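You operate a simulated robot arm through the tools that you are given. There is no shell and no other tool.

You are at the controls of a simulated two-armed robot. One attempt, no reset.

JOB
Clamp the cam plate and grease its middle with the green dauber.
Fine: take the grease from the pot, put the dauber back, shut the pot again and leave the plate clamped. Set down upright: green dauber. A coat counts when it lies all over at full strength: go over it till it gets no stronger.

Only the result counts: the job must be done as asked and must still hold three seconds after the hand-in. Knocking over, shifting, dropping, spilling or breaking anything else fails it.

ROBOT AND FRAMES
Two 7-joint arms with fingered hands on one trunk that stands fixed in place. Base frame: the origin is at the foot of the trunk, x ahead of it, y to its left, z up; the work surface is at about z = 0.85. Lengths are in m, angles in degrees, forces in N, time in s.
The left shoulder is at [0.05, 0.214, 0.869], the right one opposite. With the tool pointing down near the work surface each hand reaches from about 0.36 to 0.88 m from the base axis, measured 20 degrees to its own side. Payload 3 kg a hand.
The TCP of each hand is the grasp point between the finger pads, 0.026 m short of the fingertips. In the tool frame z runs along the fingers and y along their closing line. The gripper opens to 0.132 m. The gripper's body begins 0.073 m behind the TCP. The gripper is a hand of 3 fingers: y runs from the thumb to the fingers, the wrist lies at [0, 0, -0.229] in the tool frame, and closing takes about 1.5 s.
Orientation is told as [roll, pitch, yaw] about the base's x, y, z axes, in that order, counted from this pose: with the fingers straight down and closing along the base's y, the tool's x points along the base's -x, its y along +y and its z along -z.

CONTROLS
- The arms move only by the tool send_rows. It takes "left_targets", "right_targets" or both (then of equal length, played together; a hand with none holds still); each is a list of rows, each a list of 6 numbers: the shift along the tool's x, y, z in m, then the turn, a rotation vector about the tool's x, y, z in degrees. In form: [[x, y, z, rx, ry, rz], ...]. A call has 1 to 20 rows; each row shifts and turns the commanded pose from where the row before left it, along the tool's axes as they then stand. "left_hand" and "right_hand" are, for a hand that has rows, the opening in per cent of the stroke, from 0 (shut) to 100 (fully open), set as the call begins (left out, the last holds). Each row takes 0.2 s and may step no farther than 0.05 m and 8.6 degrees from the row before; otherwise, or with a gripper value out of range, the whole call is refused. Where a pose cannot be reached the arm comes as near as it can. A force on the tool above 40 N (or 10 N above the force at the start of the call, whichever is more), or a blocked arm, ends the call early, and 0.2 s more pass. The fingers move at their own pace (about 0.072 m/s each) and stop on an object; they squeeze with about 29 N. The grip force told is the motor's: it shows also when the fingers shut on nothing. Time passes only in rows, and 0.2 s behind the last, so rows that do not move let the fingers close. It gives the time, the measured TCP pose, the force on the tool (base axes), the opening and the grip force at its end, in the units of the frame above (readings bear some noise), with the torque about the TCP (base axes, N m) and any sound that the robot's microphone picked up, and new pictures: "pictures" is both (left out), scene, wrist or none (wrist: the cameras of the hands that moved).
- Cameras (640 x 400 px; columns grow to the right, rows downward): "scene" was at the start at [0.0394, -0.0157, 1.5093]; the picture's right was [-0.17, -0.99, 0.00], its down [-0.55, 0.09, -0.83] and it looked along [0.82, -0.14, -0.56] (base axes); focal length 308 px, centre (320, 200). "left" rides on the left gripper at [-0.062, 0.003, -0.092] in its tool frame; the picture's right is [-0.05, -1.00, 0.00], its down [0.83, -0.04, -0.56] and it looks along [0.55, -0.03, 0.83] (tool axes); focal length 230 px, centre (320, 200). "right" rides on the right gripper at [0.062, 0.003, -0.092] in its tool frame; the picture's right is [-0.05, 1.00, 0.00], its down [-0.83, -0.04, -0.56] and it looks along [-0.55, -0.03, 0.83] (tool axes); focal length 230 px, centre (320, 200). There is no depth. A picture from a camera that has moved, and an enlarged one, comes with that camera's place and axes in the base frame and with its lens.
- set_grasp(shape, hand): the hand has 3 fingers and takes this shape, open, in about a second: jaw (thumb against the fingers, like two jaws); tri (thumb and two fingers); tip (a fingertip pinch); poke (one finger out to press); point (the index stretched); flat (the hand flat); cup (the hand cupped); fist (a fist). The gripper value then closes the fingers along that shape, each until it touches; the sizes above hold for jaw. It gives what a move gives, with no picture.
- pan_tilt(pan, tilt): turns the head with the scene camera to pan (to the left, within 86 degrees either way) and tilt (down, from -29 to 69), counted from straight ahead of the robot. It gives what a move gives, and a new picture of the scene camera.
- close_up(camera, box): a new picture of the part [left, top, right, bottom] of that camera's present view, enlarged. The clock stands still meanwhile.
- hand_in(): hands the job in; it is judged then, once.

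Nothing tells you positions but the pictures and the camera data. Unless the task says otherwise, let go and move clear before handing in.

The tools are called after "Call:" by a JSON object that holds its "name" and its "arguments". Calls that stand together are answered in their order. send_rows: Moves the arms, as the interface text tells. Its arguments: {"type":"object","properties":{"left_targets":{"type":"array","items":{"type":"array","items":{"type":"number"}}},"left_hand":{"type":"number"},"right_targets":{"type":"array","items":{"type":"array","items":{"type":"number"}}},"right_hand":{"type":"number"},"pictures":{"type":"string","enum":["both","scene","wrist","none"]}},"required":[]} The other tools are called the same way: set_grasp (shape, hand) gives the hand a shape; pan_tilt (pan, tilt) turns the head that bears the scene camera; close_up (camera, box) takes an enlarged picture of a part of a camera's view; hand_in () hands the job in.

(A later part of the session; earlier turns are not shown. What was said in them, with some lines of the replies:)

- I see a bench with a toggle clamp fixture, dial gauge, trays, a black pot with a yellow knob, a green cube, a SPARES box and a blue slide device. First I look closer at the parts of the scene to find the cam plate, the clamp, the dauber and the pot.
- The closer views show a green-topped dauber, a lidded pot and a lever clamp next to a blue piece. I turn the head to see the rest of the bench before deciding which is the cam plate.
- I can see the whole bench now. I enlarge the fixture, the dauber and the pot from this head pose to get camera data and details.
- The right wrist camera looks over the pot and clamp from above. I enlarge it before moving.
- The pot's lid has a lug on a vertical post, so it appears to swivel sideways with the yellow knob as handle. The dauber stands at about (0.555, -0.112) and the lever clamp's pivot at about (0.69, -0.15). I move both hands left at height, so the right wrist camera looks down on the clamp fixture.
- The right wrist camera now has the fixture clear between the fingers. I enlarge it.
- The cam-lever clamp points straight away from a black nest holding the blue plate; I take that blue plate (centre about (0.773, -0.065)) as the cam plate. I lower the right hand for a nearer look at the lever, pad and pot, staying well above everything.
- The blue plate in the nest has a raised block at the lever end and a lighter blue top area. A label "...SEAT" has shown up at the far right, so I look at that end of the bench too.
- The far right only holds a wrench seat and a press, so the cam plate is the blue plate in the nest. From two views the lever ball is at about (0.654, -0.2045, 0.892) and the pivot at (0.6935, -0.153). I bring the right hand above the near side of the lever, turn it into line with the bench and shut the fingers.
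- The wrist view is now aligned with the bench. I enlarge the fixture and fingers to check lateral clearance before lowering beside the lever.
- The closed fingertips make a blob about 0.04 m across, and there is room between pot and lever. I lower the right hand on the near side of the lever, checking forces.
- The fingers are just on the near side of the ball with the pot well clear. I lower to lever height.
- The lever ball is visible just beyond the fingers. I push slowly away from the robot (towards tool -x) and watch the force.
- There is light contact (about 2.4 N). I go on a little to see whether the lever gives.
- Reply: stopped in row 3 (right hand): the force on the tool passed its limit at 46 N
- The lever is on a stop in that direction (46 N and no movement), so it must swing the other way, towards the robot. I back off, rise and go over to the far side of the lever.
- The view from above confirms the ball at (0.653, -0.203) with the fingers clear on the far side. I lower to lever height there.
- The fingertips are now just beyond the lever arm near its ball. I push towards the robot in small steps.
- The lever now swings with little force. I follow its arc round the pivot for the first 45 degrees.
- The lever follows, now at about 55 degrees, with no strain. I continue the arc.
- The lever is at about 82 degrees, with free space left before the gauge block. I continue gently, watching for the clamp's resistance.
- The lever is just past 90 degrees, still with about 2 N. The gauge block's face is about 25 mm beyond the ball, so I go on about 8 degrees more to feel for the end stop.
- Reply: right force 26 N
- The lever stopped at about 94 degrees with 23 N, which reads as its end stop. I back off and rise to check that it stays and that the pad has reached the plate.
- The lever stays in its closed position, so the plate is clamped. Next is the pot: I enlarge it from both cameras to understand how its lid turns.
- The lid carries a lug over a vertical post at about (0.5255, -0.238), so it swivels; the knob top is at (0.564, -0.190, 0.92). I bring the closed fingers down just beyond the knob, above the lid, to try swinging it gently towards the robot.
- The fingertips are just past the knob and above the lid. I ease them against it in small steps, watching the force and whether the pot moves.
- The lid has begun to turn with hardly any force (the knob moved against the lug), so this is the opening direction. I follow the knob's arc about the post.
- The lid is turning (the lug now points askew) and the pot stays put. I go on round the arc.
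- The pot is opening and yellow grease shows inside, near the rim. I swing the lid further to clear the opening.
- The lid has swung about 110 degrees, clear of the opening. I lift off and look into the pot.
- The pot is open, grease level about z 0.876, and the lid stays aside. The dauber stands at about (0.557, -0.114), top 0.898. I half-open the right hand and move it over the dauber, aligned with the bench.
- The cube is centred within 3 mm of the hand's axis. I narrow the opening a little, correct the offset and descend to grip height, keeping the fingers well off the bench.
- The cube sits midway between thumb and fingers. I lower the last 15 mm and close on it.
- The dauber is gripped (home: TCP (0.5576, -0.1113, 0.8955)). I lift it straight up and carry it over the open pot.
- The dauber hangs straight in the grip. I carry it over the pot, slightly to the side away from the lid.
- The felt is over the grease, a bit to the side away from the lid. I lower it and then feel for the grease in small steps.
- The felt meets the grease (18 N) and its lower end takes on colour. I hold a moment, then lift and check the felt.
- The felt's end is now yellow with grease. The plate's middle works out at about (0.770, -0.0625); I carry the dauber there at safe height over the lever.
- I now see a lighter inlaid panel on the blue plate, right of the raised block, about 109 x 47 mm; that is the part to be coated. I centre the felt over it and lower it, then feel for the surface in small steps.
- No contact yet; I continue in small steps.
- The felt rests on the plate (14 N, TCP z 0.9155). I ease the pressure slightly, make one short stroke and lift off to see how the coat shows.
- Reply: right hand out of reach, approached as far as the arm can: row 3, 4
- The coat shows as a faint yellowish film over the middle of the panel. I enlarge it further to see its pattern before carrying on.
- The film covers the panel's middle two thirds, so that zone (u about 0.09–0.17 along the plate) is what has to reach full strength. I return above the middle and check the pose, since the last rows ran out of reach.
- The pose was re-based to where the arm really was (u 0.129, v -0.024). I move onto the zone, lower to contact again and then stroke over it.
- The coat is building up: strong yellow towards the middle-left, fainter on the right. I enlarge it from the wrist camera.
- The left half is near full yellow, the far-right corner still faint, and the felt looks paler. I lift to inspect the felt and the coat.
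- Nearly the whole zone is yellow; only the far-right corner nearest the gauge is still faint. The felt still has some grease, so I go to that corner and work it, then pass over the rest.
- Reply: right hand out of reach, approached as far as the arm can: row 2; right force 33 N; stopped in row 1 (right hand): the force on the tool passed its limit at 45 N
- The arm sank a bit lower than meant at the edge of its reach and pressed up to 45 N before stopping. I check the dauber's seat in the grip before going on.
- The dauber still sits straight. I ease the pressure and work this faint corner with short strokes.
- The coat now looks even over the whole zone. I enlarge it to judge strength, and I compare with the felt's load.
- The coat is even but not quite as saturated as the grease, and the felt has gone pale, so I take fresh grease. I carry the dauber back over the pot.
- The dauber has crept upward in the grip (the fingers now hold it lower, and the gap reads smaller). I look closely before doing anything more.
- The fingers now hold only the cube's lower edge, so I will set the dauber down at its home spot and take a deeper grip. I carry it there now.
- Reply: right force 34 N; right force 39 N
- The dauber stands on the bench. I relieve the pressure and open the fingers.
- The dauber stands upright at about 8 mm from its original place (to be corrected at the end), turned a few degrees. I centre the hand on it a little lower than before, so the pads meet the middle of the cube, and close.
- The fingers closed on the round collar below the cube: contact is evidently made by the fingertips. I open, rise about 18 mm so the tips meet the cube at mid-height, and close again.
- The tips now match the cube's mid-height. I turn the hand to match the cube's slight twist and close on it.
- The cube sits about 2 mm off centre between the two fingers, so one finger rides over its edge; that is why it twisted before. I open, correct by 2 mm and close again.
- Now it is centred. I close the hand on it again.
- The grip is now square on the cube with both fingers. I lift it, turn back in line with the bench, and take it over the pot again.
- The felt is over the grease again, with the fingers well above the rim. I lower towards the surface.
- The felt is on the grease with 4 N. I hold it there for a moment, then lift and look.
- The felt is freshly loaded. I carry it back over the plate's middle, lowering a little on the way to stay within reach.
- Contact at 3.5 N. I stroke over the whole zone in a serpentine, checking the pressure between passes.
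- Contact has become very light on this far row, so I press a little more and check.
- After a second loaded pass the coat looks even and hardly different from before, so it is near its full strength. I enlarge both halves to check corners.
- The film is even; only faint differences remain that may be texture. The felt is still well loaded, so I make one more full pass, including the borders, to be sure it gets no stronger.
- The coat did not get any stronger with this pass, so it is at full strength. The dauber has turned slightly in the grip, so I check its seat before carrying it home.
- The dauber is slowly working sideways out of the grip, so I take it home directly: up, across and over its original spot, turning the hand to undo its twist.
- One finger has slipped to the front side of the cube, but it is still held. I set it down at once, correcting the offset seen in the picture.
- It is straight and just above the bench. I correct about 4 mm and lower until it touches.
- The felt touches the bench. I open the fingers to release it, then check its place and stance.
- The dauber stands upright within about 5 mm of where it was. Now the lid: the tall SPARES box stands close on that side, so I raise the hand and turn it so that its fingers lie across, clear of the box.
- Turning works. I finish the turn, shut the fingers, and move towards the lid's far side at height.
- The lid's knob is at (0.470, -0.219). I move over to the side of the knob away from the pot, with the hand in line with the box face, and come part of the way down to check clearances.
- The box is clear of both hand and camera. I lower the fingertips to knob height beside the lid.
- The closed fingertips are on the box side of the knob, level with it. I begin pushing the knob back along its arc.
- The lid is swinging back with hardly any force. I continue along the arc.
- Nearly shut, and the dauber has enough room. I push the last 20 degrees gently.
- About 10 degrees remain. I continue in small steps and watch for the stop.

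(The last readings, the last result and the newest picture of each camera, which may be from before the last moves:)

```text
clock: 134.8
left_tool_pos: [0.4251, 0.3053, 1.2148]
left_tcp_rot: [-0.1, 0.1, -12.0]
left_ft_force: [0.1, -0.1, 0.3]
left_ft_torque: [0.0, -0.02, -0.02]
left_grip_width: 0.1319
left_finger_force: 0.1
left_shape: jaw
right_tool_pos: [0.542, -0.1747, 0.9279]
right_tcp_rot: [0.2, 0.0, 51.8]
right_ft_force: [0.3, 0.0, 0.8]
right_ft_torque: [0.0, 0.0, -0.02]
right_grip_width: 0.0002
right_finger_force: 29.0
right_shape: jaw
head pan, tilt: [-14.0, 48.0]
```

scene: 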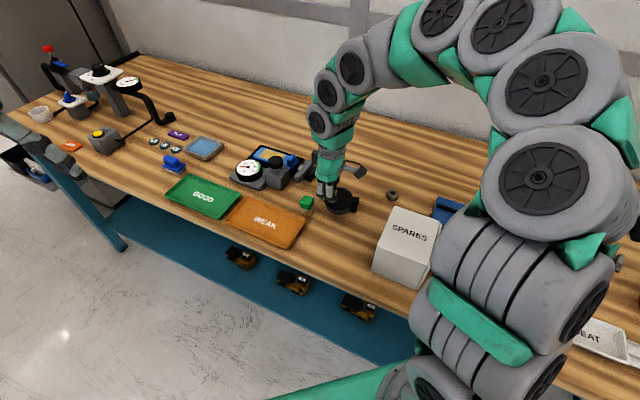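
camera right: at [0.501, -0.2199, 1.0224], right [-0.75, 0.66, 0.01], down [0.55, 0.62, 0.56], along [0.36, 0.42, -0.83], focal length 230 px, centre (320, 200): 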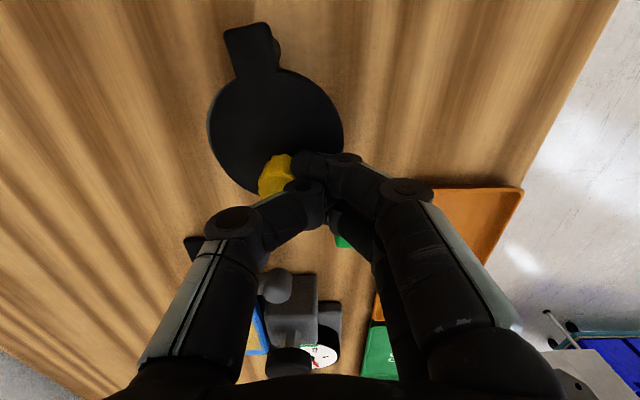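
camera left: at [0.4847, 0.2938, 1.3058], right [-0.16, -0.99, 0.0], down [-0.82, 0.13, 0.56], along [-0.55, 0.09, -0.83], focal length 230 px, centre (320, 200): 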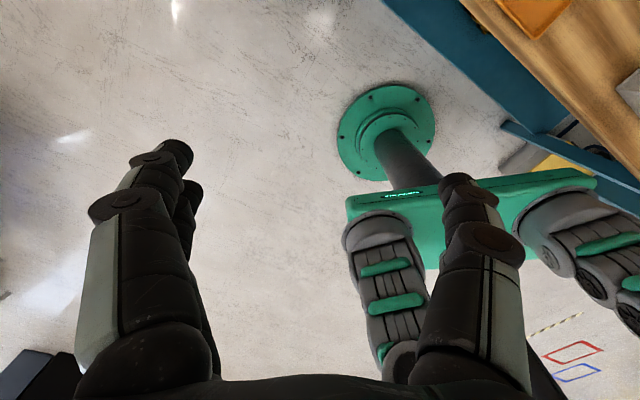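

Call:
{"name": "send_rows", "arguments": {"right_targets": [[0, -0.0008, 0, 0, 0, 0], [0, -0.0008, 0, 0, 0, 0]], "pictures": "none"}}

```text
clock: 135.4
left_tool_pos: [0.4239, 0.3045, 1.2151]
left_tcp_rot: [0.0, 0.0, -11.9]
left_ft_force: [0.6, -0.6, -0.5]
left_ft_torque: [-0.01, 0.02, 0.02]
left_grip_width: 0.132
left_finger_force: 0.1
left_shape: jaw
right_tool_pos: [0.5426, -0.1758, 0.9288]
right_tcp_rot: [0.2, 0.1, 51.8]
right_ft_force: [0.2, 0.0, 0.1]
right_ft_torque: [-0.01, -0.01, 0.01]
right_grip_width: 0.0
right_finger_force: 29.2
right_shape: jaw
head pan, tilt: [-14.0, 48.0]
```

Call:
{"name": "close_up", "arguments": {"camera": "scene", "box": [315, 170, 375, 220]}}

Call:
{"name": "close_up", "arguments": {"camera": "right", "box": [160, 10, 400, 180]}}

```text
8.00 times, centred on (345, 195) of scene
camera zoom: at [0.0285, -0.0201, 1.4887], right [-0.24, -0.97, 0.0], down [-0.72, 0.18, -0.67], along [0.65, -0.16, -0.74], focal length 2467 px, centre (120, 240)
```

zoom: 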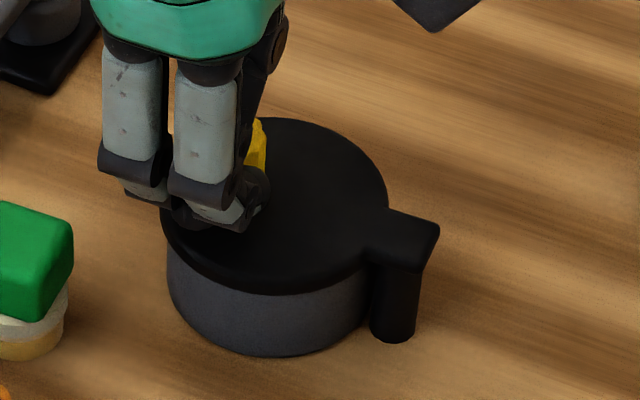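

```text
2.35 times, centred on (280, 95) of right
camera zoom: at [0.5035, -0.2228, 1.0225], right [-0.75, 0.66, 0.01], down [0.55, 0.62, 0.56], along [0.36, 0.42, -0.83], focal length 541 px, centre (414, 447)
```

zoom: 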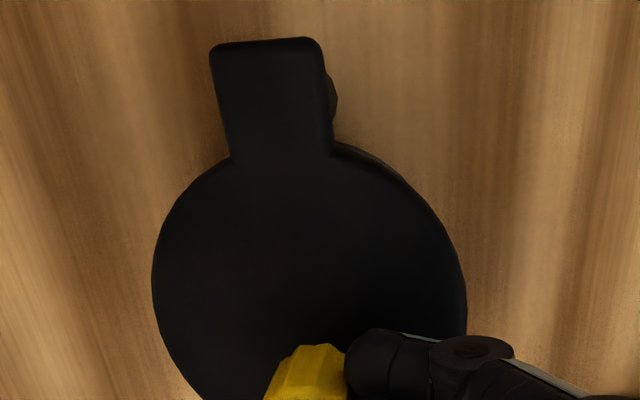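

Compared with the first picture, the lid lacks only about 1–2 mm. I push on in tiny steps.

Call:
{"name": "send_rows", "arguments": {"right_targets": [[0, -0.0008, 0, 0, 0, 0], [0, -0.0006, 0, 0, 0, 0]], "pictures": "none"}}

```text
clock: 136.0
left_tool_pos: [0.4251, 0.3044, 1.2133]
left_tcp_rot: [0.0, 0.0, -12.0]
left_ft_force: [1.1, 1.3, 0.8]
left_ft_torque: [-0.05, 0.0, -0.02]
left_grip_width: 0.132
left_finger_force: 0.1
left_shape: jaw
right_tool_pos: [0.5455, -0.1764, 0.9286]
right_tcp_rot: [0.3, -0.2, 51.9]
right_ft_force: [0.3, 0.3, 0.7]
right_ft_torque: [-0.01, 0.03, 0.01]
right_grip_width: 0.0002
right_finger_force: 28.9
right_shape: jaw
head pan, tilt: [-14.0, 48.0]
```

Call:
{"name": "send_rows", "arguments": {"right_targets": [[0, -0.0008, 0, 0, 0, 0], [0, -0.0006, 0, 0, 0, 0]], "pictures": "none"}}

Call:
{"name": "close_up", "arguments": {"camera": "scene", "box": [315, 170, 375, 220]}}

```text
clock: 136.6
left_tool_pos: [0.4254, 0.3042, 1.2137]
left_tcp_rot: [0.0, -0.1, -11.9]
left_ft_force: [0.1, 0.7, 0.2]
left_ft_torque: [-0.02, 0.04, -0.01]
left_grip_width: 0.1317
left_finger_force: 0.0
left_shape: jaw
right_tool_pos: [0.544, -0.1786, 0.9279]
right_tcp_rot: [0.2, 0.0, 51.8]
right_ft_force: [0.7, -0.2, 0.5]
right_ft_torque: [0.01, 0.01, 0.02]
right_grip_width: 0.0
right_finger_force: 29.3
right_shape: jaw
head pan, tilt: [-14.0, 48.0]
```

```text
8.00 times, centred on (345, 195) of scene
camera zoom: at [0.0285, -0.0201, 1.4887], right [-0.24, -0.97, 0.0], down [-0.72, 0.18, -0.67], along [0.65, -0.16, -0.74], focal length 2467 px, centre (120, 240)
```

zoom: 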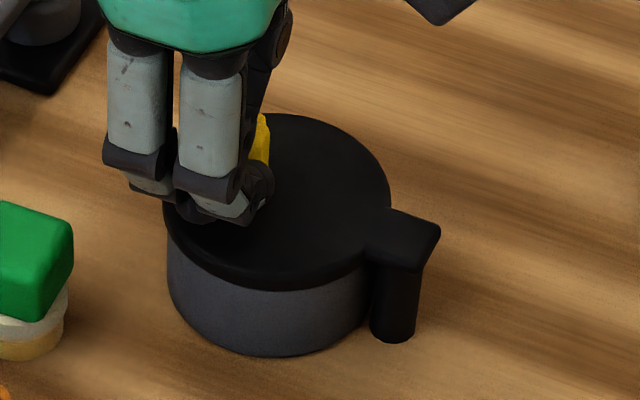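

It now looks the same as in the first picture. I feel for the stop with one more small step.

Call:
{"name": "send_rows", "arguments": {"right_targets": [[0, -0.0006, 0, 0, 0, 0], [0, -0.0004, 0, 0, 0, 0]], "pictures": "none"}}

Call:
{"name": "close_up", "arguments": {"camera": "scene", "box": [315, 170, 375, 220]}}

```text
clock: 137.2
left_tool_pos: [0.4241, 0.3038, 1.2133]
left_tcp_rot: [0.0, 0.0, -12.0]
left_ft_force: [0.1, 0.7, 0.0]
left_ft_torque: [0.01, 0.02, 0.0]
left_grip_width: 0.1321
left_finger_force: 0.0
left_shape: jaw
right_tool_pos: [0.5456, -0.1782, 0.9294]
right_tcp_rot: [0.3, 0.0, 51.8]
right_ft_force: [-0.1, 0.6, -0.2]
right_ft_torque: [0.0, -0.02, 0.05]
right_grip_width: 0.0001
right_finger_force: 29.0
right_shape: jaw
head pan, tilt: [-14.0, 48.0]
```

```text
8.00 times, centred on (345, 195) of scene
camera zoom: at [0.0285, -0.0201, 1.4887], right [-0.24, -0.97, 0.0], down [-0.72, 0.18, -0.67], along [0.65, -0.16, -0.74], focal length 2467 px, centre (120, 240)
```

zoom: 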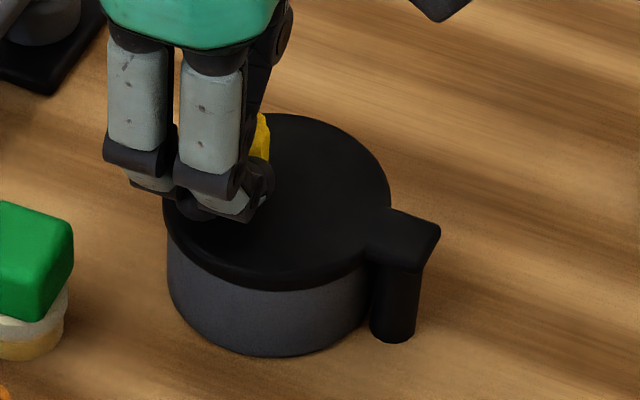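

The lid matches its starting position. I back off, rise and compare.

Call:
{"name": "send_rows", "arguments": {"right_targets": [[0.001, 0.004, 0, 0, 0, 0], [0.001, 0.005, 0, 0, 0, 0], [0, 0, -0.03, 0, 0, 0], [0, 0, -0.04, 0, 0, 0], [0, 0, -0.04, 0, 0, 0], [0.03, 0.03, 0, 0, 0, 0], [0.03, 0.03, 0, 0, 0, 0]], "pictures": "both"}}

Call:
{"name": "close_up", "arguments": {"camera": "scene", "box": [315, 170, 375, 220]}}

Call:
{"name": "close_up", "arguments": {"camera": "scene", "box": [285, 180, 335, 220]}}

Call:
{"name": "close_up", "arguments": {"camera": "scene", "box": [240, 130, 340, 200]}}

```text
clock: 138.8
left_tool_pos: [0.4236, 0.304, 1.2147]
left_tcp_rot: [0.1, 0.0, -11.8]
left_ft_force: [-0.4, 0.6, -0.3]
left_ft_torque: [-0.01, 0.0, -0.01]
left_grip_width: 0.132
left_finger_force: 0.1
left_shape: jaw
right_tool_pos: [0.4507, -0.1829, 1.0395]
right_tcp_rot: [0.3, -0.1, 51.7]
right_ft_force: [0.5, -0.6, 0.5]
right_ft_torque: [-0.02, -0.01, -0.02]
right_grip_width: 0.0
right_finger_force: 28.9
right_shape: jaw
head pan, tilt: [-14.0, 48.0]
camera right: at [0.4117, -0.2298, 1.1331], right [-0.75, 0.66, 0.01], down [0.55, 0.62, 0.56], along [0.36, 0.42, -0.83], focal length 230 px, centre (320, 200)
```

scene: 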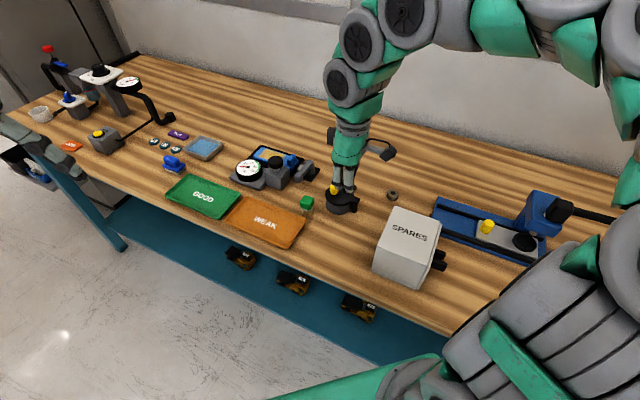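
right: 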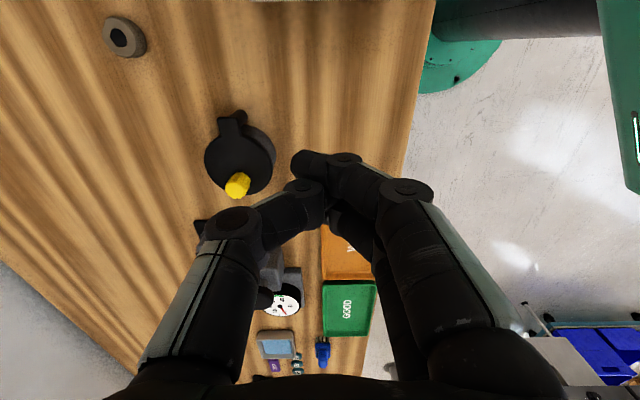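

```text
8.00 times, centred on (345, 195) of scene
camera zoom: at [0.0284, -0.02, 1.4887], right [-0.24, -0.97, 0.0], down [-0.72, 0.18, -0.67], along [0.65, -0.16, -0.74], focal length 2467 px, centre (120, 240)
```

zoom: 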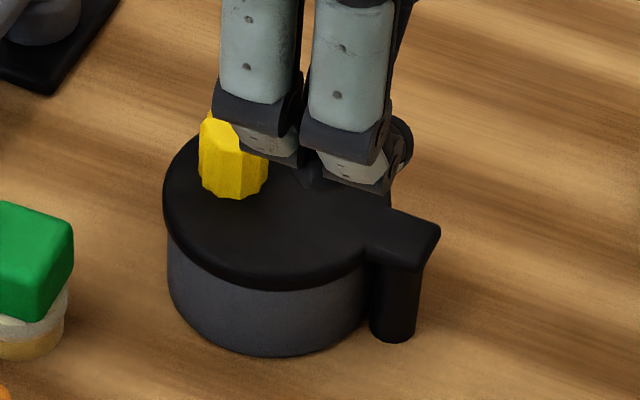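

```text
10.00 times, centred on (310, 200) of scene
camera zoom: at [0.0284, -0.02, 1.4887], right [-0.24, -0.97, 0.0], down [-0.72, 0.18, -0.67], along [0.65, -0.16, -0.74], focal length 3084 px, centre (420, 200)
```

zoom: 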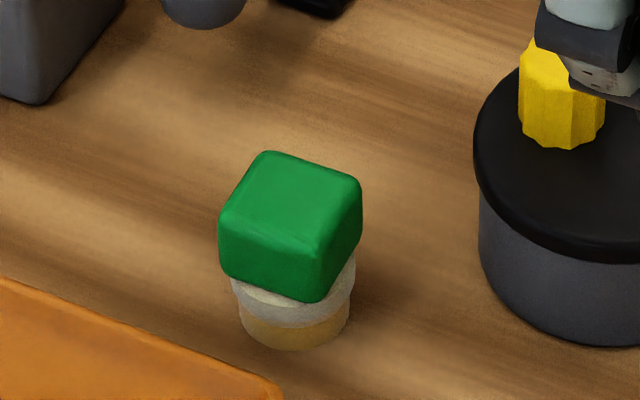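

```text
5.71 times, centred on (290, 165) of scene
camera zoom: at [0.0284, -0.02, 1.4887], right [-0.24, -0.97, 0.0], down [-0.72, 0.18, -0.67], along [0.65, -0.16, -0.74], focal length 1762 px, centre (491, 400)
```

zoom: 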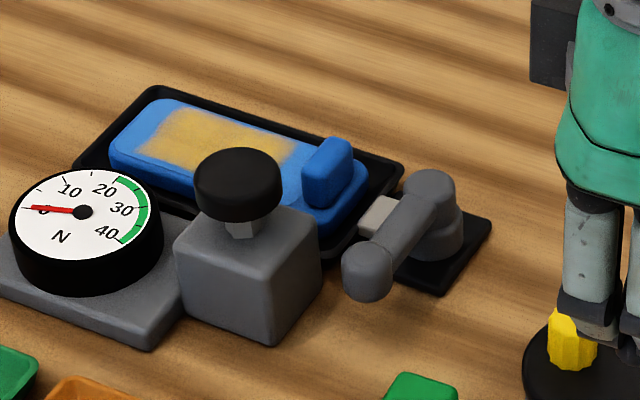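

The pot is shut with the knob where it was at first (within a pixel), the dauber stands upright at its place, the lever is still closed and the coat is even. I raise the right hand clear and take a last look before handing in.

Call:
{"name": "send_rows", "arguments": {"right_targets": [[0, 0, -0.045, 0, 0, 0], [0, 0, -0.045, 0, 0, 0], [0, 0, -0.045, 0, 0, 0], [0.02, 0, -0.03, 0, 0, 0], [0, 0, 0, 0, 0, 8], [0, 0, 0, 0, 0, 8], [0, 0, 0, 0, 0, 8], [0, 0, 0, 0, 0, 8], [0, 0, 0, 0, 0, 8], [0, 0, 0, 0, 0, 8], [0, 0, 0, 0, 0, 8], [0, 0, 0, 0, 0, 8]], "right_hand": 60, "pictures": "both"}}

Call:
{"name": "close_up", "arguments": {"camera": "scene", "box": [240, 130, 380, 220]}}

Call:
{"name": "close_up", "arguments": {"camera": "scene", "box": [315, 170, 375, 220]}}

```text
clock: 141.4
left_tool_pos: [0.4257, 0.3054, 1.2151]
left_tcp_rot: [0.1, 0.0, -12.0]
left_ft_force: [0.6, 0.0, 0.0]
left_ft_torque: [0.01, -0.02, -0.01]
left_grip_width: 0.132
left_finger_force: 0.0
left_shape: jaw
right_tool_pos: [0.4416, -0.2011, 1.2037]
right_tcp_rot: [0.3, 0.3, -12.4]
right_ft_force: [-0.1, 0.2, 0.4]
right_ft_torque: [-0.01, -0.02, -0.01]
right_grip_width: 0.0788
right_finger_force: 0.0
right_shape: jaw
head pan, tilt: [-14.0, 48.0]
camera right: at [0.384, -0.1853, 1.2986], right [0.26, 0.96, 0.0], down [0.8, -0.22, 0.55], along [0.53, -0.14, -0.83], focal length 230 px, centre (320, 200)
```

scene: 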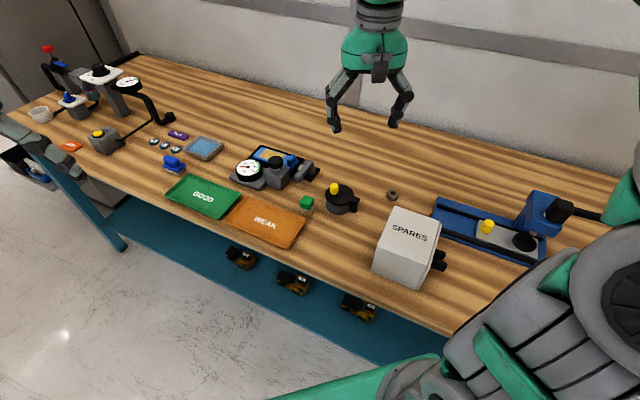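
right: 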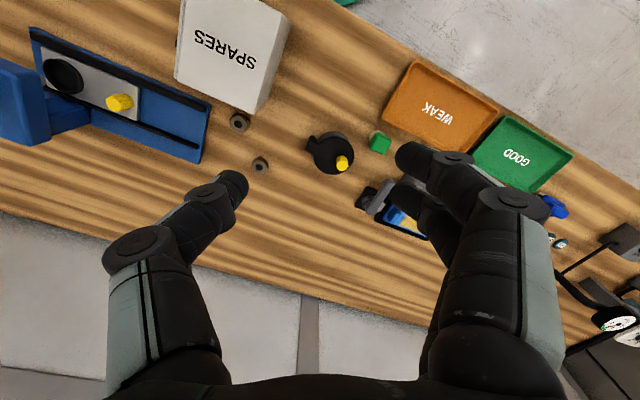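

```text
4.44 times, centred on (310, 175) of scene
camera zoom: at [0.0285, -0.0201, 1.4887], right [-0.24, -0.97, 0.0], down [-0.72, 0.18, -0.67], along [0.65, -0.16, -0.74], focal length 1370 px, centre (364, 311)
```

zoom: 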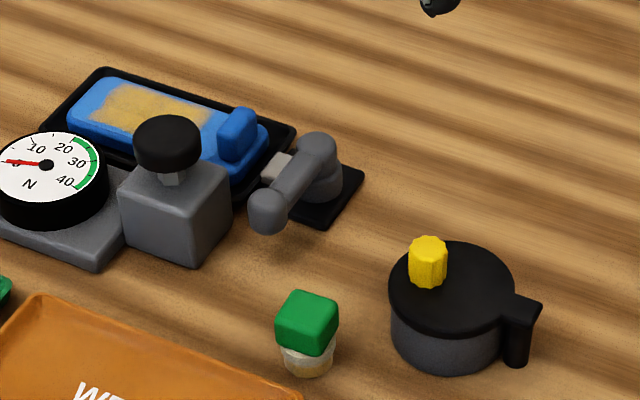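

```text
8.00 times, centred on (345, 195) of scene
camera zoom: at [0.0285, -0.0201, 1.4887], right [-0.24, -0.97, 0.0], down [-0.72, 0.18, -0.67], along [0.65, -0.16, -0.74], focal length 2467 px, centre (120, 240)
```

zoom: 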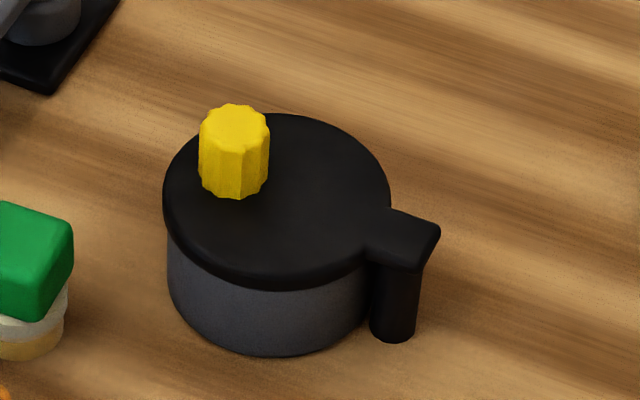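

Everything matches the job: lever closed on the plate, middle evenly coated, dauber upright at its place, pot shut as at the start, and both hands clear. I hand in.

Call:
{"name": "hand_in", "arguments": {}}

```text
The job is handed in.
```

I clamped the cam plate, greased its middle with the green dauber, put the dauber back and shut the pot, then handed the job in. I don't have the verdict.

- **Clamp:** I took the blue plate in the black nest as the cam plate. I swung its lever about 94 degrees to its end stop, and it stayed there afterwards.
- **Coat:** The middle of the plate was evenly yellow after two dips in the grease. A third pass made it no stronger, so I took that as full strength. I judged this from the pictures only.
- **Dauber:** It stands upright about 5 mm from where it began. It slipped in the grip twice, once after pressing too hard on the plate. I set it down once to take a fresh grip.
- **Pot:** The lid is swung back, with the knob within a pixel of its starting place in the pictures. I felt no hard stop there.

Both hands are clear of the bench, and I saw nothing else moved or knocked over.
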